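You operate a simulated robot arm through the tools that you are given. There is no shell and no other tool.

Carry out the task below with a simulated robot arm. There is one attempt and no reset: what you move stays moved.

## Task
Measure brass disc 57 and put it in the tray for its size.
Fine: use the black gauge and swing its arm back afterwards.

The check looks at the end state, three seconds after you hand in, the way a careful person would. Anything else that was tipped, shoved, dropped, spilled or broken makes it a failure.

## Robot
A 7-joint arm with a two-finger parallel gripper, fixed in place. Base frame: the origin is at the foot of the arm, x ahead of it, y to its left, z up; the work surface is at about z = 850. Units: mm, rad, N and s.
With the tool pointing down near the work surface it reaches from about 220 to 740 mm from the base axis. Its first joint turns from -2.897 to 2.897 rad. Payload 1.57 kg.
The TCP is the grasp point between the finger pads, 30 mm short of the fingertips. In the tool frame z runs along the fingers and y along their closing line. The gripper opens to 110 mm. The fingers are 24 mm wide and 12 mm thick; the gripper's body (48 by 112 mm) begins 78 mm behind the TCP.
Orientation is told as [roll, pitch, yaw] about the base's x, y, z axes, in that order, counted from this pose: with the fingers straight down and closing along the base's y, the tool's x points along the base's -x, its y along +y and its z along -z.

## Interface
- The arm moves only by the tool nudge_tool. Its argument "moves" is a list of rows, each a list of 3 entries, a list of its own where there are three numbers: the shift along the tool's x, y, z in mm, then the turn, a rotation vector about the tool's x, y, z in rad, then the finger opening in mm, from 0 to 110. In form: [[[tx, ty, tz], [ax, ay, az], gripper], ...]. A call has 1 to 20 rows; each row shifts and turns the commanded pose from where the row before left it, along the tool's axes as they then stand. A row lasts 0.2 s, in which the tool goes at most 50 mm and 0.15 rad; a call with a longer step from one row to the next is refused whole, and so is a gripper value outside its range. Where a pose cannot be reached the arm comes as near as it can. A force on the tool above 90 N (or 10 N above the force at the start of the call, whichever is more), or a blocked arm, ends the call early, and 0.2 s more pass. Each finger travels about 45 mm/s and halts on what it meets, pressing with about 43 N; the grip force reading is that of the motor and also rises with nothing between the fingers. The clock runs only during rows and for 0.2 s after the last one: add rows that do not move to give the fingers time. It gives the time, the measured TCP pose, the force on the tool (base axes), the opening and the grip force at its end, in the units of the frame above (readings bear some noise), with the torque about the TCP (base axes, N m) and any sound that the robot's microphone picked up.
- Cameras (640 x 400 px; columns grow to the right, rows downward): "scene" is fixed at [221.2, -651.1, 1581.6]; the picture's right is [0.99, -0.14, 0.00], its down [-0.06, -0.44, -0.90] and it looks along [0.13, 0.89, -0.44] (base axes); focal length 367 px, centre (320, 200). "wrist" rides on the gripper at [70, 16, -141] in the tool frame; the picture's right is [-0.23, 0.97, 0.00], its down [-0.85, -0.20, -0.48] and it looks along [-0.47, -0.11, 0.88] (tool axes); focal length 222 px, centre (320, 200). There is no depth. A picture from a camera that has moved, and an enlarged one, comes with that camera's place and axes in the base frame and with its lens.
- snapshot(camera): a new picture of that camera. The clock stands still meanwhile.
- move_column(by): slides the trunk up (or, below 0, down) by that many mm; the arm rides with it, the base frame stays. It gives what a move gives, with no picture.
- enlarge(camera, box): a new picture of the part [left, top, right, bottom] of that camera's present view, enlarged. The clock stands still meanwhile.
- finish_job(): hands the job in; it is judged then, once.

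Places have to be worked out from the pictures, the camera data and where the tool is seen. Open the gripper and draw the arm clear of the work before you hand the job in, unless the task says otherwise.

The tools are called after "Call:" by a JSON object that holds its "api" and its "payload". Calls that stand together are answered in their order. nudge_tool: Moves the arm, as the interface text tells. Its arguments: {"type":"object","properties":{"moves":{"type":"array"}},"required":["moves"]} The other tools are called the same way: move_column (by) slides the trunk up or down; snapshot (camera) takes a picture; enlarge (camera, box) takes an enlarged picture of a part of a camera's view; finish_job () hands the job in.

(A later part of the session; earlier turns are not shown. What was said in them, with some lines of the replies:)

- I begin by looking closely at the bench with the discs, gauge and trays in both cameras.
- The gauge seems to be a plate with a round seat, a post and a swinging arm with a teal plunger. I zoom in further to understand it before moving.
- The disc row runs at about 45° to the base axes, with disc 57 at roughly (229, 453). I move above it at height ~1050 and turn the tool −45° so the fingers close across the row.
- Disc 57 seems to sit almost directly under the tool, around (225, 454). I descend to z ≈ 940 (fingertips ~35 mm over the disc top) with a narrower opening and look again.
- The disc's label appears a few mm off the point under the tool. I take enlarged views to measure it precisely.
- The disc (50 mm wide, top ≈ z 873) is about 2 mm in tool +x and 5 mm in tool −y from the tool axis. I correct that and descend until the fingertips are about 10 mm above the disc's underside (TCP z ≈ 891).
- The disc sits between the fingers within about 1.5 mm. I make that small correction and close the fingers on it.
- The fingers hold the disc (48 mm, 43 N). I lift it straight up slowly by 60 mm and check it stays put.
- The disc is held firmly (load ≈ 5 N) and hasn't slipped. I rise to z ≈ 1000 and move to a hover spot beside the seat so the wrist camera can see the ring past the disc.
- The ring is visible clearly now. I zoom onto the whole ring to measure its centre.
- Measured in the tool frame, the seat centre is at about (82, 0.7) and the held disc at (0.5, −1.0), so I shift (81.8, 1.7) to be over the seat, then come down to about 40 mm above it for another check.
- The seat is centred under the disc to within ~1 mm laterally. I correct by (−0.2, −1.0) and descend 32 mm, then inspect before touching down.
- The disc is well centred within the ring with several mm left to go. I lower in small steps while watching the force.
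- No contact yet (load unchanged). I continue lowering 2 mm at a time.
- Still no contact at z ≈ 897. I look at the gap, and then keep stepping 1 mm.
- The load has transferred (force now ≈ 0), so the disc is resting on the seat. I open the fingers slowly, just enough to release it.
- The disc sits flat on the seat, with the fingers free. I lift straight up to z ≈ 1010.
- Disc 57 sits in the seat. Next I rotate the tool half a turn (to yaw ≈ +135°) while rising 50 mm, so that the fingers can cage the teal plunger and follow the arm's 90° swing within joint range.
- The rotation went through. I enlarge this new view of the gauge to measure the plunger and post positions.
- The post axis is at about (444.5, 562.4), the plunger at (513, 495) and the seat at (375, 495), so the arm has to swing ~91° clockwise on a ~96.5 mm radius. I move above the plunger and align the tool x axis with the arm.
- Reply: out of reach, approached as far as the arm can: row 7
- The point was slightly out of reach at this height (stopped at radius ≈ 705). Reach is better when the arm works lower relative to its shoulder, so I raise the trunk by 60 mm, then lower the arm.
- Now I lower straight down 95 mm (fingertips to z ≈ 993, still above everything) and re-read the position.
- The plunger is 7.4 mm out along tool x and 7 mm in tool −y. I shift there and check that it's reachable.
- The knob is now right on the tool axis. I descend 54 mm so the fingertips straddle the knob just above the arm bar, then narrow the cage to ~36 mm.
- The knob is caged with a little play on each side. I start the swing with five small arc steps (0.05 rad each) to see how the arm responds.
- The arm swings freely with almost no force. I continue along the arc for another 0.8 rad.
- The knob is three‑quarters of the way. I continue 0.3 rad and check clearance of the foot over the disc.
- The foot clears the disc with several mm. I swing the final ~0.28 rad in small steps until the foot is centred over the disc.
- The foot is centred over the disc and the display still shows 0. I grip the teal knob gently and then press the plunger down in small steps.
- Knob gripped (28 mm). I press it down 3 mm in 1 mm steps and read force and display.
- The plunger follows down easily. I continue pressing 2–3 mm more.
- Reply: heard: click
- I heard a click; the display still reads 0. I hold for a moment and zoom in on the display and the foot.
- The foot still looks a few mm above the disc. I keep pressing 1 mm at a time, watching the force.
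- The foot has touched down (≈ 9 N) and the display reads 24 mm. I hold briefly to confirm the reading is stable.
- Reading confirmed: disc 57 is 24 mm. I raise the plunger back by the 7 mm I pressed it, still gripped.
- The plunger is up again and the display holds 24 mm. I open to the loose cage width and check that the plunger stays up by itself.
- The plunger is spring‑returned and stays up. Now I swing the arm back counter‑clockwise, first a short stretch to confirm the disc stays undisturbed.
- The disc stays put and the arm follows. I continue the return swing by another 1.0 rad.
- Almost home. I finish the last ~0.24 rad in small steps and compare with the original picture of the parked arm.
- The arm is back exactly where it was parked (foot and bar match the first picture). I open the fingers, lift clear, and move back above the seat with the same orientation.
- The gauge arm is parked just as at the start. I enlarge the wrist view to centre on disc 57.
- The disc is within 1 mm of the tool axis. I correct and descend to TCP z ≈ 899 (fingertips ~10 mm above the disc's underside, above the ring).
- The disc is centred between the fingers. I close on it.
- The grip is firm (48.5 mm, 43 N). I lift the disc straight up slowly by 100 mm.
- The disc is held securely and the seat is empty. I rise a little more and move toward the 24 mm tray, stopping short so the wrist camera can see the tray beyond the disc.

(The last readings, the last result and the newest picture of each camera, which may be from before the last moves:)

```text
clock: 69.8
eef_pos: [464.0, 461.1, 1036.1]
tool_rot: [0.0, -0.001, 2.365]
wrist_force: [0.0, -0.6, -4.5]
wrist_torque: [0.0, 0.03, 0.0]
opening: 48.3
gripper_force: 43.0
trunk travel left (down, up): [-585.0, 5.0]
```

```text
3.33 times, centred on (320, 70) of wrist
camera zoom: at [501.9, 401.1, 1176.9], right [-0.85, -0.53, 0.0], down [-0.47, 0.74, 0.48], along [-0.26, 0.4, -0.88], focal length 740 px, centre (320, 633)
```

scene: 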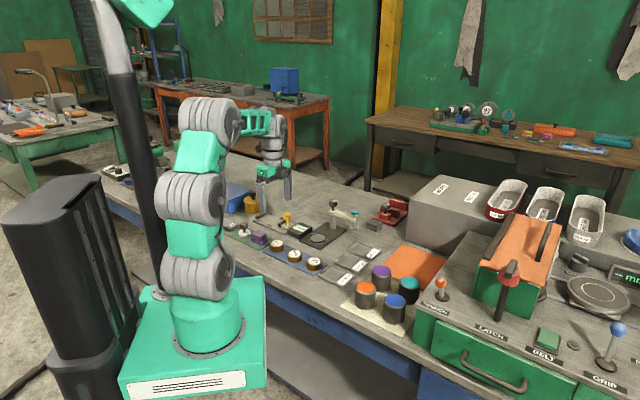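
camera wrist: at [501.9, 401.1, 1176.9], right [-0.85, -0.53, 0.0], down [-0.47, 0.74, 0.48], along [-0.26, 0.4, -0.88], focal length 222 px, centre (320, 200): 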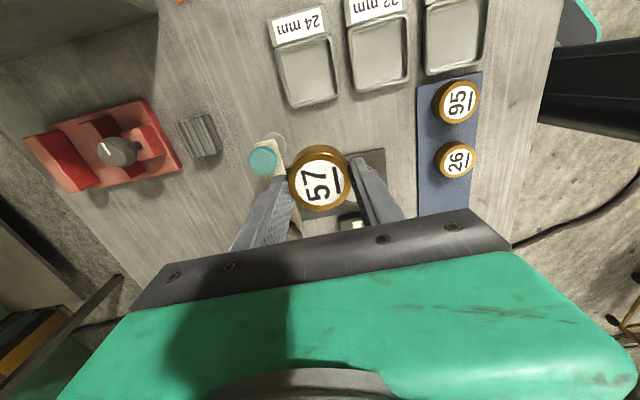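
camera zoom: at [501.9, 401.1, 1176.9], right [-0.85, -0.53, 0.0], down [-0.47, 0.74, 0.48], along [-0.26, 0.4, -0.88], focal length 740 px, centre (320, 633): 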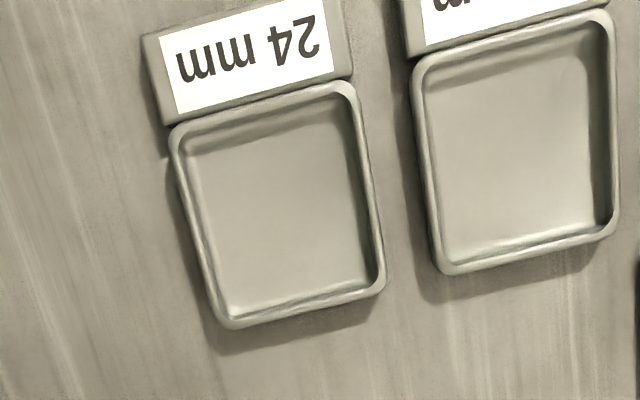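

The 24 mm tray's centre is at tool offset ≈ (78, 3.6) (about (517, 404) in base), and the disc hangs at (0, −1). I shift (78.1, 4.6) and descend to about 35 mm over the tray, then check the alignment.

Call:
{"api": "nudge_tool", "payload": {"moves": [[[8, 0.5, 0], [0, 0, 0], 30], [[14, 0.8, 0], [0, 0, 0], 30], [[16, 0.9, 0], [0, 0, 0], 30], [[16, 0.9, 0], [0, 0, 0], 30], [[14, 0.8, 0], [0, 0, 0], 30], [[10.1, 0.7, 0], [0, 0, 0], 30], [[0, 0, 15], [0, 0, 0], 30], [[0, 0, 20], [0, 0, 0], 30], [[0, 0, 20], [0, 0, 0], 30], [[0, 0, 20], [0, 0, 0], 30], [[0, 0, 18], [0, 0, 0], 30], [[0, 0, 10], [0, 0, 0], 30], [[0, 0, 0], [0, 0, 0], 30], [[0, 0, 0], [0, 0, 0], 30]]}}

Call:
{"api": "enlarge", "payload": {"camera": "wrist", "box": [230, 90, 410, 210]}}

Call:
{"api": "enlarge", "payload": {"camera": "scene", "box": [320, 200, 400, 265]}}

```text
clock: 72.8
eef_pos: [515.7, 402.5, 931.4]
tool_rot: [0.001, -0.002, 2.363]
wrist_force: [0.0, 0.8, -3.7]
wrist_torque: [0.0, -0.01, -0.01]
opening: 48.4
gripper_force: 43.3
trunk travel left (down, up): [-585.0, 5.0]
```

```text
3.33 times, centred on (320, 150) of wrist
camera zoom: at [555.1, 342.7, 1072.4], right [-0.85, -0.53, 0.0], down [-0.47, 0.74, 0.48], along [-0.26, 0.4, -0.88], focal length 740 px, centre (320, 367)
```

zoom: 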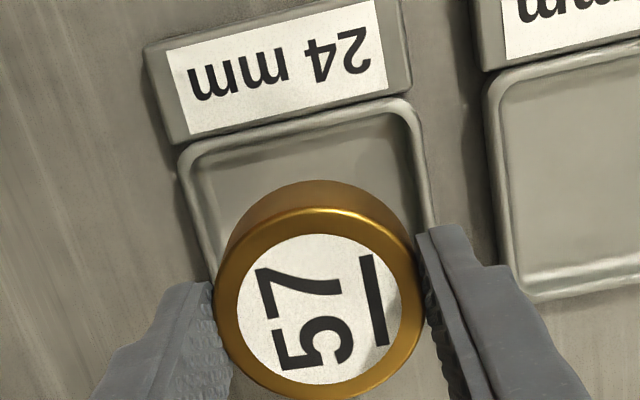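

```text
6.15 times, centred on (360, 232) of scene
camera zoom: at [221.2, -651.1, 1581.6], right [0.99, -0.14, 0.0], down [-0.06, -0.44, -0.9], along [0.13, 0.89, -0.44], focal length 2258 px, centre (74, 0)
```

zoom: 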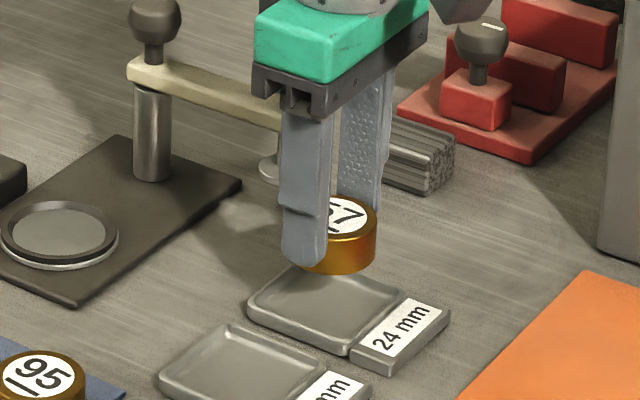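

Alignment is within ~1 mm. I apply a small correction and lower 28 mm, then check again.

Call:
{"api": "nudge_tool", "payload": {"moves": [[[-0.6, -0.4, 0], [0, 0, 0], 30], [[0, 0, 8], [0, 0, 0], 30], [[0, 0, 8], [0, 0, 0], 30], [[0, 0, 7], [0, 0, 0], 30], [[0, 0, 5], [0, 0, 0], 30], [[0, 0, 0], [0, 0, 0], 30], [[0, 0, 0], [0, 0, 0], 30]]}}

Call:
{"api": "enlarge", "payload": {"camera": "wrist", "box": [230, 90, 410, 210]}}

Call:
{"api": "enlarge", "payload": {"camera": "scene", "box": [340, 220, 390, 260]}}

```text
clock: 74.4
eef_pos: [517.1, 402.5, 904.0]
tool_rot: [0.001, 0.0, 2.364]
wrist_force: [0.1, 0.3, -4.0]
wrist_torque: [0.02, 0.02, -0.01]
opening: 48.3
gripper_force: 43.3
trunk travel left (down, up): [-585.0, 5.0]
```

```text
3.33 times, centred on (320, 150) of wrist
camera zoom: at [554.5, 343.0, 1044.5], right [-0.85, -0.53, 0.0], down [-0.47, 0.74, 0.48], along [-0.26, 0.4, -0.88], focal length 740 px, centre (320, 367)
```

zoom: 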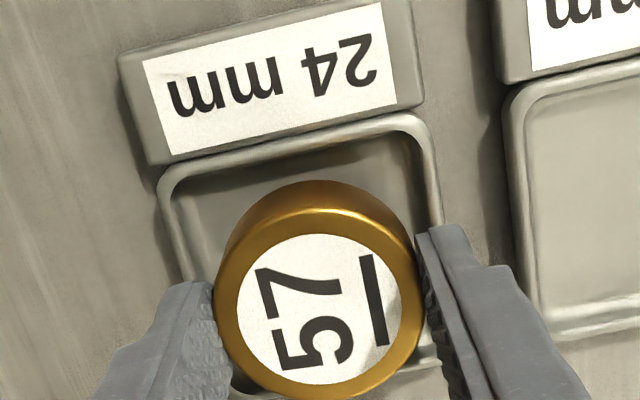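

```text
10.00 times, centred on (365, 240) of scene
camera zoom: at [221.2, -651.1, 1581.6], right [0.99, -0.14, 0.0], down [-0.06, -0.44, -0.9], along [0.13, 0.89, -0.44], focal length 3670 px, centre (-130, -200)
```

zoom: 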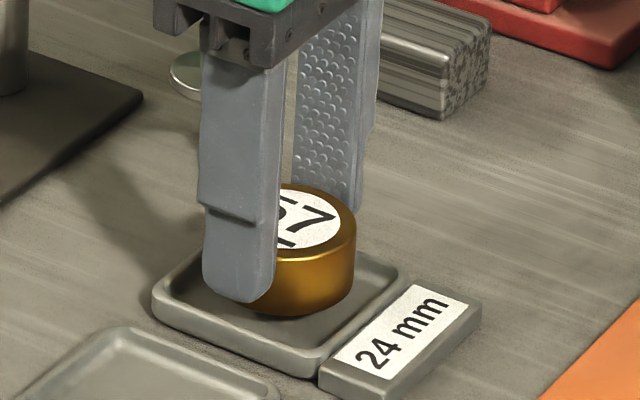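

Well centred (within ~1 mm). I lower 6 mm more and then feel for contact in 1 mm steps.

Call:
{"api": "nudge_tool", "payload": {"moves": [[[-0.3, 0.3, 2], [0, 0, 0], 30], [[0, 0, 2], [0, 0, 0], 30], [[0, 0, 2], [0, 0, 0], 30], [[0, 0, 0], [0, 0, 0], 30]]}}

Call:
{"api": "enlarge", "payload": {"camera": "scene", "box": [340, 220, 390, 260]}}

```text
clock: 75.4
eef_pos: [515.7, 403.9, 897.0]
tool_rot: [-0.001, 0.0, 2.362]
wrist_force: [0.2, -0.6, -3.7]
wrist_torque: [0.0, -0.01, 0.03]
opening: 48.2
gripper_force: 43.4
trunk travel left (down, up): [-585.0, 5.0]
```

```text
10.00 times, centred on (365, 240) of scene
camera zoom: at [221.2, -651.1, 1581.6], right [0.99, -0.14, 0.0], down [-0.06, -0.44, -0.9], along [0.13, 0.89, -0.44], focal length 3670 px, centre (-130, -200)
```

zoom: 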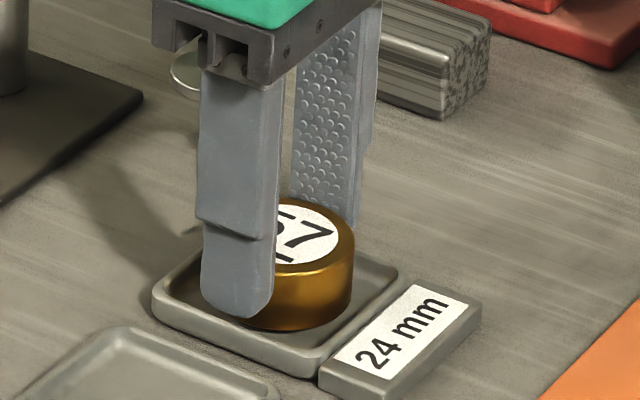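

Before touching down I re-check the centring in both views at higher zoom.

Call:
{"api": "enlarge", "payload": {"camera": "wrist", "box": [260, 100, 380, 180]}}

Call:
{"api": "enlarge", "payload": {"camera": "scene", "box": [350, 234, 382, 260]}}

```text
5.00 times, centred on (320, 140) of wrist
camera zoom: at [554.1, 342.9, 1038.4], right [-0.85, -0.53, 0.0], down [-0.47, 0.74, 0.48], along [-0.26, 0.4, -0.88], focal length 1111 px, centre (320, 500)
```

zoom: 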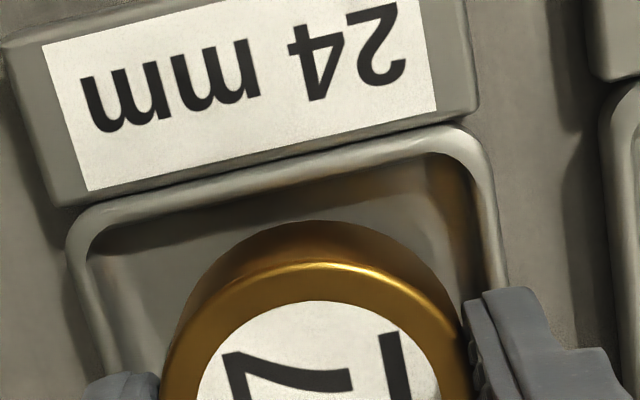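

```text
15.38 times, centred on (366, 247) of scene
camera zoom: at [221.2, -651.1, 1581.6], right [0.99, -0.14, 0.0], down [-0.06, -0.44, -0.9], along [0.13, 0.89, -0.44], focal length 5646 px, centre (-388, -523)
```

zoom: 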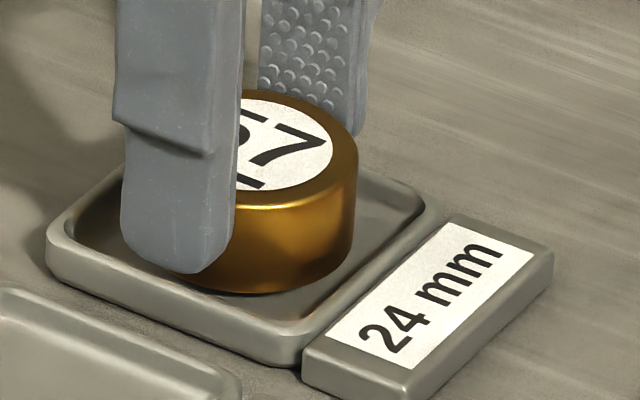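

Both views suggest the disc should shift ~1.3 mm in base +y. I make that correction and lower in 1 mm steps.

Call:
{"api": "nudge_tool", "payload": {"moves": [[[-0.9, -0.9, 0], [0, 0, 0], 30], [[0, 0, 1], [0, 0, 0], 30], [[0, 0, 0], [0, 0, 0], 30]]}}

Call:
{"api": "nudge_tool", "payload": {"moves": [[[0, 0, 1], [0, 0, 0], 30], [[0, 0, 0], [0, 0, 0], 30]]}}

```text
clock: 76.2
eef_pos: [515.7, 405.2, 896.0]
tool_rot: [0.0, 0.001, 2.362]
wrist_force: [0.5, -0.5, -3.9]
wrist_torque: [-0.01, -0.03, 0.02]
opening: 48.3
gripper_force: 42.5
trunk travel left (down, up): [-585.0, 5.0]
```

```text
clock: 76.8
eef_pos: [516.9, 405.0, 896.3]
tool_rot: [0.0, 0.0, 2.362]
wrist_force: [-0.3, -0.1, -3.8]
wrist_torque: [0.01, 0.01, 0.0]
opening: 48.2
gripper_force: 42.5
trunk travel left (down, up): [-585.0, 5.0]
```

Still hanging free (force −3.8 N). I keep lowering 1 mm at a time.

Call:
{"api": "nudge_tool", "payload": {"moves": [[[0, 0, 1], [0, 0, 0], 30], [[0, 0, 0], [0, 0, 0], 30]]}}

Call:
{"api": "enlarge", "payload": {"camera": "scene", "box": [350, 234, 382, 260]}}

```text
clock: 77.4
eef_pos: [516.3, 404.8, 893.0]
tool_rot: [0.001, -0.001, 2.364]
wrist_force: [0.4, 0.3, -3.8]
wrist_torque: [-0.02, 0.0, -0.04]
opening: 48.2
gripper_force: 42.9
trunk travel left (down, up): [-585.0, 5.0]
```

```text
15.38 times, centred on (366, 247) of scene
camera zoom: at [221.2, -651.1, 1581.6], right [0.99, -0.14, 0.0], down [-0.06, -0.44, -0.9], along [0.13, 0.89, -0.44], focal length 5646 px, centre (-388, -523)
```

zoom: 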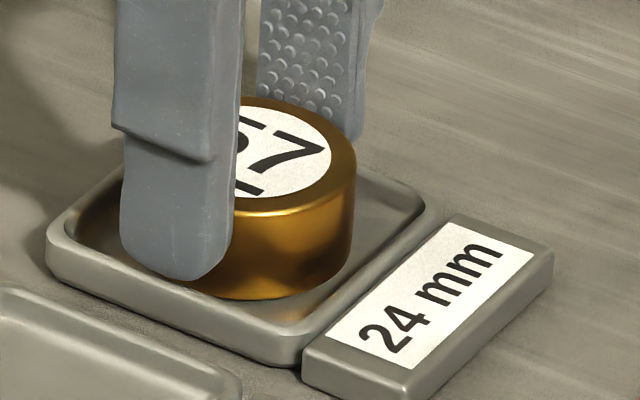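

Very near the tray floor now. One more millimetre.

Call:
{"api": "nudge_tool", "payload": {"moves": [[[0, 0, 0.7], [0, 0, 0], 30], [[0, 0, 0], [0, 0, 0], 30]]}}

Call:
{"api": "enlarge", "payload": {"camera": "scene", "box": [350, 234, 382, 260]}}

Call:
{"api": "enlarge", "payload": {"camera": "wrist", "box": [240, 100, 400, 210]}}

```text
clock: 78.0
eef_pos: [517.4, 405.3, 892.4]
tool_rot: [0.0, 0.001, 2.361]
wrist_force: [0.7, 0.0, -4.1]
wrist_torque: [-0.01, 0.05, 0.01]
opening: 48.4
gripper_force: 42.9
trunk travel left (down, up): [-585.0, 5.0]
```

```text
15.38 times, centred on (366, 247) of scene
camera zoom: at [221.2, -651.1, 1581.6], right [0.99, -0.14, 0.0], down [-0.06, -0.44, -0.9], along [0.13, 0.89, -0.44], focal length 5646 px, centre (-388, -523)
```

zoom: 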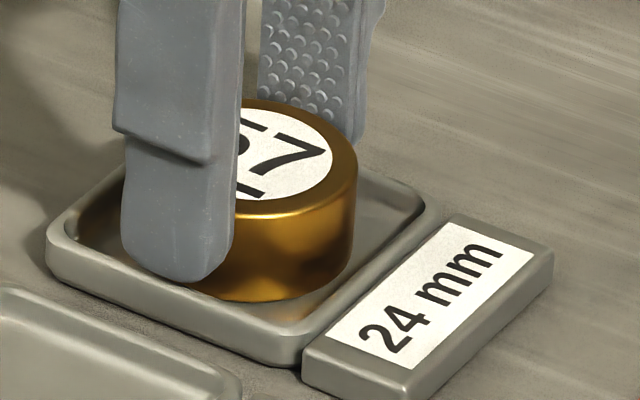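

```text
3.64 times, centred on (320, 155) of wrist
camera zoom: at [554.6, 344.2, 1035.0], right [-0.85, -0.53, 0.0], down [-0.47, 0.74, 0.48], along [-0.26, 0.4, -0.88], focal length 808 px, centre (320, 364)
```

zoom: 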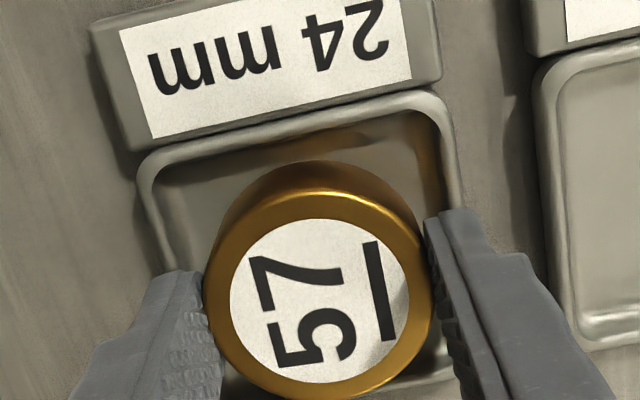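

No contact yet. I continue in 0.7 mm steps.

Call:
{"api": "nudge_tool", "payload": {"moves": [[[0, 0, 0.7], [0, 0, 0], 30], [[0, 0, 0], [0, 0, 0], 30]]}}

Call:
{"api": "nudge_tool", "payload": {"moves": [[[0, 0, 0.5], [0, 0, 0], 30], [[0, 0, 0], [0, 0, 0], 30]]}}

```text
clock: 78.6
eef_pos: [516.2, 404.9, 893.7]
tool_rot: [0.0, 0.0, 2.365]
wrist_force: [0.1, -0.5, -3.8]
wrist_torque: [-0.04, 0.0, 0.02]
opening: 48.3
gripper_force: 43.0
trunk travel left (down, up): [-585.0, 5.0]
```

```text
clock: 79.2
eef_pos: [516.8, 404.4, 892.6]
tool_rot: [0.001, -0.001, 2.363]
wrist_force: [0.0, -1.1, -1.8]
wrist_torque: [-0.08, 0.05, -0.02]
opening: 48.3
gripper_force: 42.7
trunk travel left (down, up): [-585.0, 5.0]
```

Contact is starting (load falling to −1.8 N). A final 0.4 mm, then a look before releasing.

Call:
{"api": "nudge_tool", "payload": {"moves": [[[0, 0, 0.4], [0, 0, 0], 30], [[0, 0, 0], [0, 0, 0], 30]]}}

Call:
{"api": "enlarge", "payload": {"camera": "scene", "box": [350, 234, 382, 260]}}

Call:
{"api": "enlarge", "payload": {"camera": "wrist", "box": [240, 100, 400, 210]}}

```text
clock: 79.8
eef_pos: [516.3, 404.1, 892.9]
tool_rot: [-0.001, -0.002, 2.365]
wrist_force: [-0.6, 0.6, 0.5]
wrist_torque: [-0.07, 0.13, -0.02]
opening: 48.2
gripper_force: 42.5
trunk travel left (down, up): [-585.0, 5.0]
```

```text
15.38 times, centred on (366, 247) of scene
camera zoom: at [221.2, -651.1, 1581.6], right [0.99, -0.14, 0.0], down [-0.06, -0.44, -0.9], along [0.13, 0.89, -0.44], focal length 5646 px, centre (-388, -523)
```

zoom: 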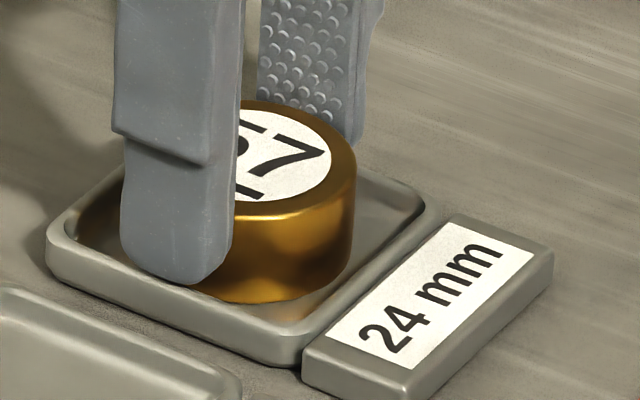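

```text
3.64 times, centred on (320, 155) of wrist
camera zoom: at [554.3, 344.3, 1034.5], right [-0.85, -0.53, 0.0], down [-0.47, 0.74, 0.48], along [-0.25, 0.4, -0.88], focal length 808 px, centre (320, 364)
```

zoom: 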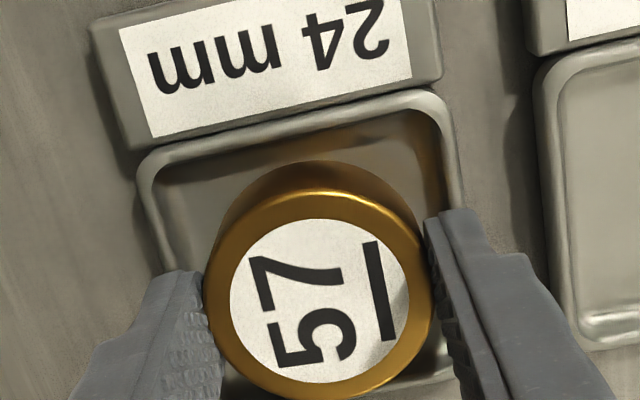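

The load is fully on the tray (≈ 0 N) and the disc is centred within it. I open the fingers slowly to release.

Call:
{"api": "nudge_tool", "payload": {"moves": [[[0, 0, 0], [0, 0, 0], 47], [[0, 0, 0], [0, 0, 0], 49], [[0, 0, 0], [0, 0, 0], 51], [[0, 0, 0], [0, 0, 0], 54], [[0, 0, 0], [0, 0, 0], 58], [[0, 0, 0], [0, 0, 0], 62], [[0, 0, 0], [0, 0, 0], 62]]}}

Call:
{"api": "enlarge", "payload": {"camera": "scene", "box": [350, 234, 382, 260]}}

Call:
{"api": "enlarge", "payload": {"camera": "wrist", "box": [240, 100, 400, 210]}}

```text
clock: 81.4
eef_pos: [515.0, 404.4, 892.0]
tool_rot: [0.0, 0.001, 2.363]
wrist_force: [0.3, -0.2, -0.7]
wrist_torque: [-0.01, -0.02, -0.02]
opening: 61.9
gripper_force: 0.0
trunk travel left (down, up): [-585.0, 5.0]
```

```text
15.38 times, centred on (366, 247) of scene
camera zoom: at [221.2, -651.1, 1581.6], right [0.99, -0.14, 0.0], down [-0.06, -0.44, -0.9], along [0.13, 0.89, -0.44], focal length 5646 px, centre (-388, -523)
```

zoom: 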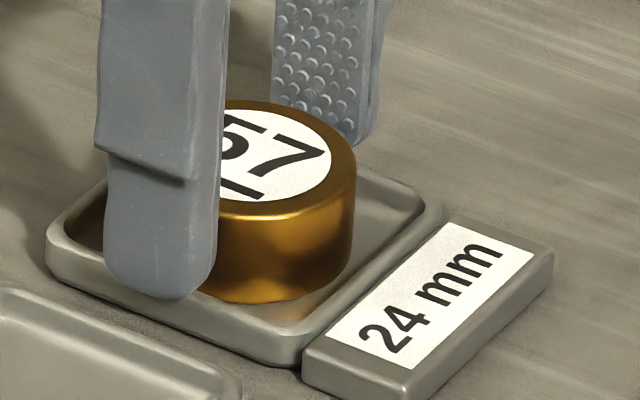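

```text
3.64 times, centred on (320, 155) of wrist
camera zoom: at [554.3, 344.2, 1033.9], right [-0.85, -0.53, 0.0], down [-0.47, 0.74, 0.48], along [-0.26, 0.4, -0.88], focal length 808 px, centre (320, 364)
```

zoom: 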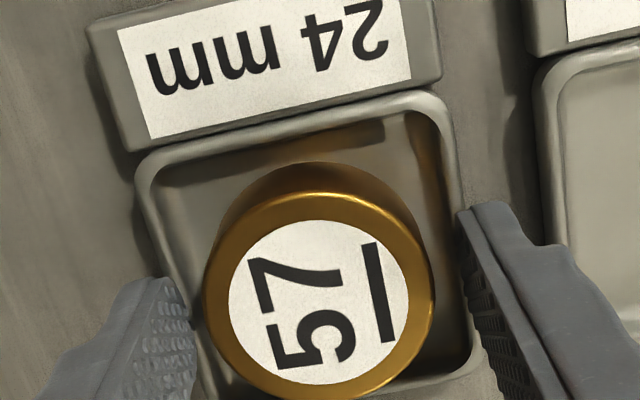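

The disc is released and sits flat inside the 24 mm tray. I lift straight up clear of the work.

Call:
{"api": "nudge_tool", "payload": {"moves": [[[0, 0, -3], [0, 0, 0], 64], [[0, 0, -6], [0, 0, 0], 66], [[0, 0, -12], [0, 0, 0], 70], [[0, 0, -20], [0, 0, 0], 74], [[0, 0, -25], [0, 0, 0], 80], [[0, 0, -25], [0, 0, 0], 80], [[0, 0, -25], [0, 0, 0], 80], [[0, 0, -25], [0, 0, 0], 80], [[0, 0, -20], [0, 0, 0], 80], [[0, 0, 0], [0, 0, 0], 80], [[0, 0, 0], [0, 0, 0], 80]]}}

Call:
{"api": "snapshot", "payload": {"camera": "wrist"}}

Call:
{"api": "enlarge", "payload": {"camera": "scene", "box": [220, 180, 420, 305]}}

```text
clock: 83.8
eef_pos: [515.3, 403.3, 1053.4]
tool_rot: [0.002, -0.002, 2.362]
wrist_force: [0.0, -0.1, 0.2]
wrist_torque: [-0.01, -0.02, 0.0]
opening: 80.3
gripper_force: 0.0
trunk travel left (down, up): [-585.0, 5.0]
```

```text
taken
camera wrist: at [553.0, 343.2, 1194.4], right [-0.85, -0.53, 0.0], down [-0.47, 0.74, 0.48], along [-0.26, 0.4, -0.88], focal length 222 px, centre (320, 200)
```

wrist: 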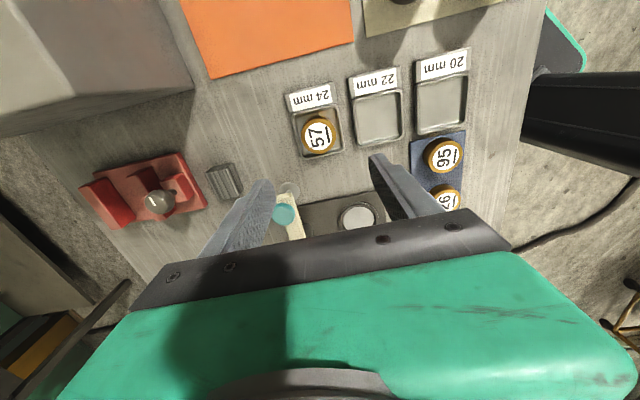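

```text
3.20 times, centred on (320, 242) of scene
camera zoom: at [221.2, -651.1, 1581.6], right [0.99, -0.14, 0.0], down [-0.06, -0.44, -0.9], along [0.13, 0.89, -0.44], focal length 1174 px, centre (320, 64)
```

zoom: 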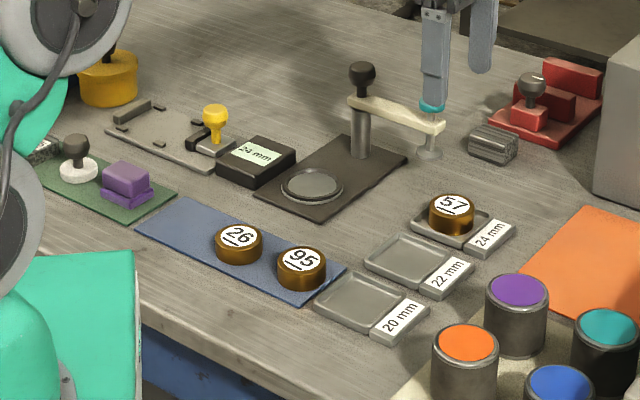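

Disc 57 is in the 24 mm tray, the gauge arm is parked, and everything else looks undisturbed. I draw the arm up and back to a clear position with the gripper open.

Call:
{"api": "nudge_tool", "payload": {"moves": [[[0, 0, -15], [0, 0, 0], 90], [[-8, 8, -15], [0, 0, 0], 100], [[-14, 14, -15], [0, 0, 0], 105], [[-16, 16, -15], [0, 0, 0], 109], [[-16, 16, -15], [0, 0, 0], 109], [[-16, 16, -15], [0, 0, 0], 109], [[-12, 14, -15], [0, 0, 0], 109], [[-4, 7, -15], [0, 0, 0], 109], [[0, 0, -15], [0, 0, 0], 109], [[0, 0, -10], [0, 0, 0], 109], [[0, 0, 0], [0, 0, 0], 109], [[0, 0, 0], [0, 0, 0], 109]]}}

Call:
{"api": "snapshot", "payload": {"camera": "scene"}}

Call:
{"api": "enlarge", "payload": {"camera": "scene", "box": [290, 190, 410, 280]}}

Call:
{"api": "enlarge", "payload": {"camera": "scene", "box": [290, 190, 370, 250]}}

```text
clock: 86.4
eef_pos: [391.6, 399.5, 1198.9]
tool_rot: [0.001, 0.001, 2.364]
wrist_force: [-0.9, -0.3, -0.5]
wrist_torque: [-0.02, -0.04, 0.0]
opening: 109.3
gripper_force: 0.0
trunk travel left (down, up): [-585.0, 5.0]
```

```text
taken
```

scene: 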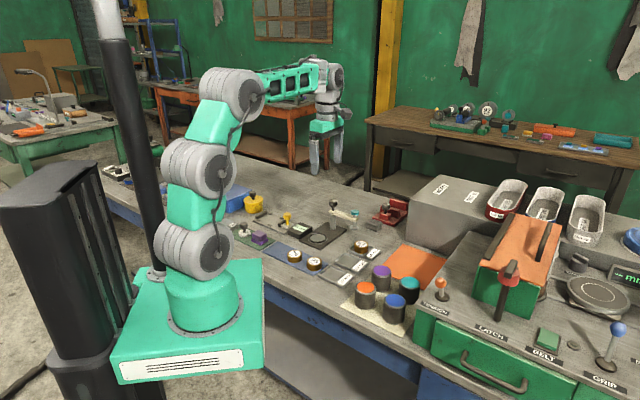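

```text
4.44 times, centred on (350, 235) of scene
camera zoom: at [221.2, -651.1, 1581.6], right [0.99, -0.14, 0.0], down [-0.06, -0.44, -0.9], along [0.13, 0.89, -0.44], focal length 1631 px, centre (187, 44)
```

zoom: 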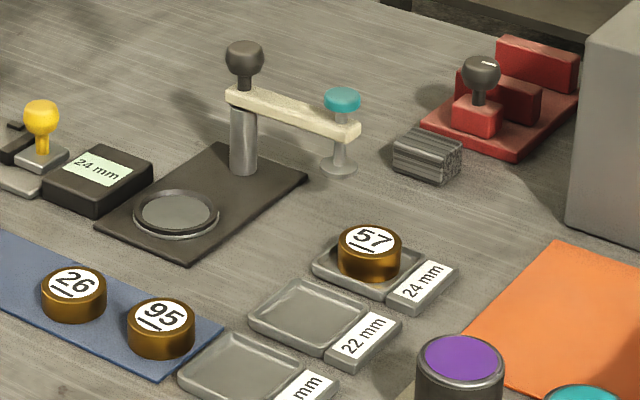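

```text
6.67 times, centred on (330, 220) of scene
camera zoom: at [221.2, -651.1, 1581.6], right [0.99, -0.14, 0.0], down [-0.06, -0.44, -0.9], along [0.13, 0.89, -0.44], focal length 2446 px, centre (253, 67)
```

zoom: 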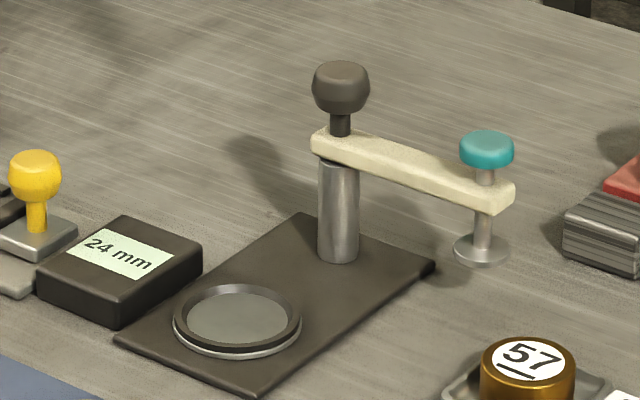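

The gauge arm is back at its starting position and disc 57 lies flat in the 24 mm tray. The other discs are untouched, and the arm is clear with the gripper open. I hand the job in.

Call:
{"api": "finish_job", "payload": {}}

```text
The job is handed in.
```

Disc 57 measured 24 mm on the black gauge, and I put it in the 24 mm tray.

- **Disc:** it lies flat in the tray. The display still reads 24 mm.
- **Gauge:** I swung its arm back, and the final pictures show it where it was at the start.
- **Other items:** in those pictures the other discs, trays and tools look undisturbed.
- **Robot:** the gripper is open and the arm is clear of the bench. I raised the trunk 60 mm to reach the gauge arm and left it there.
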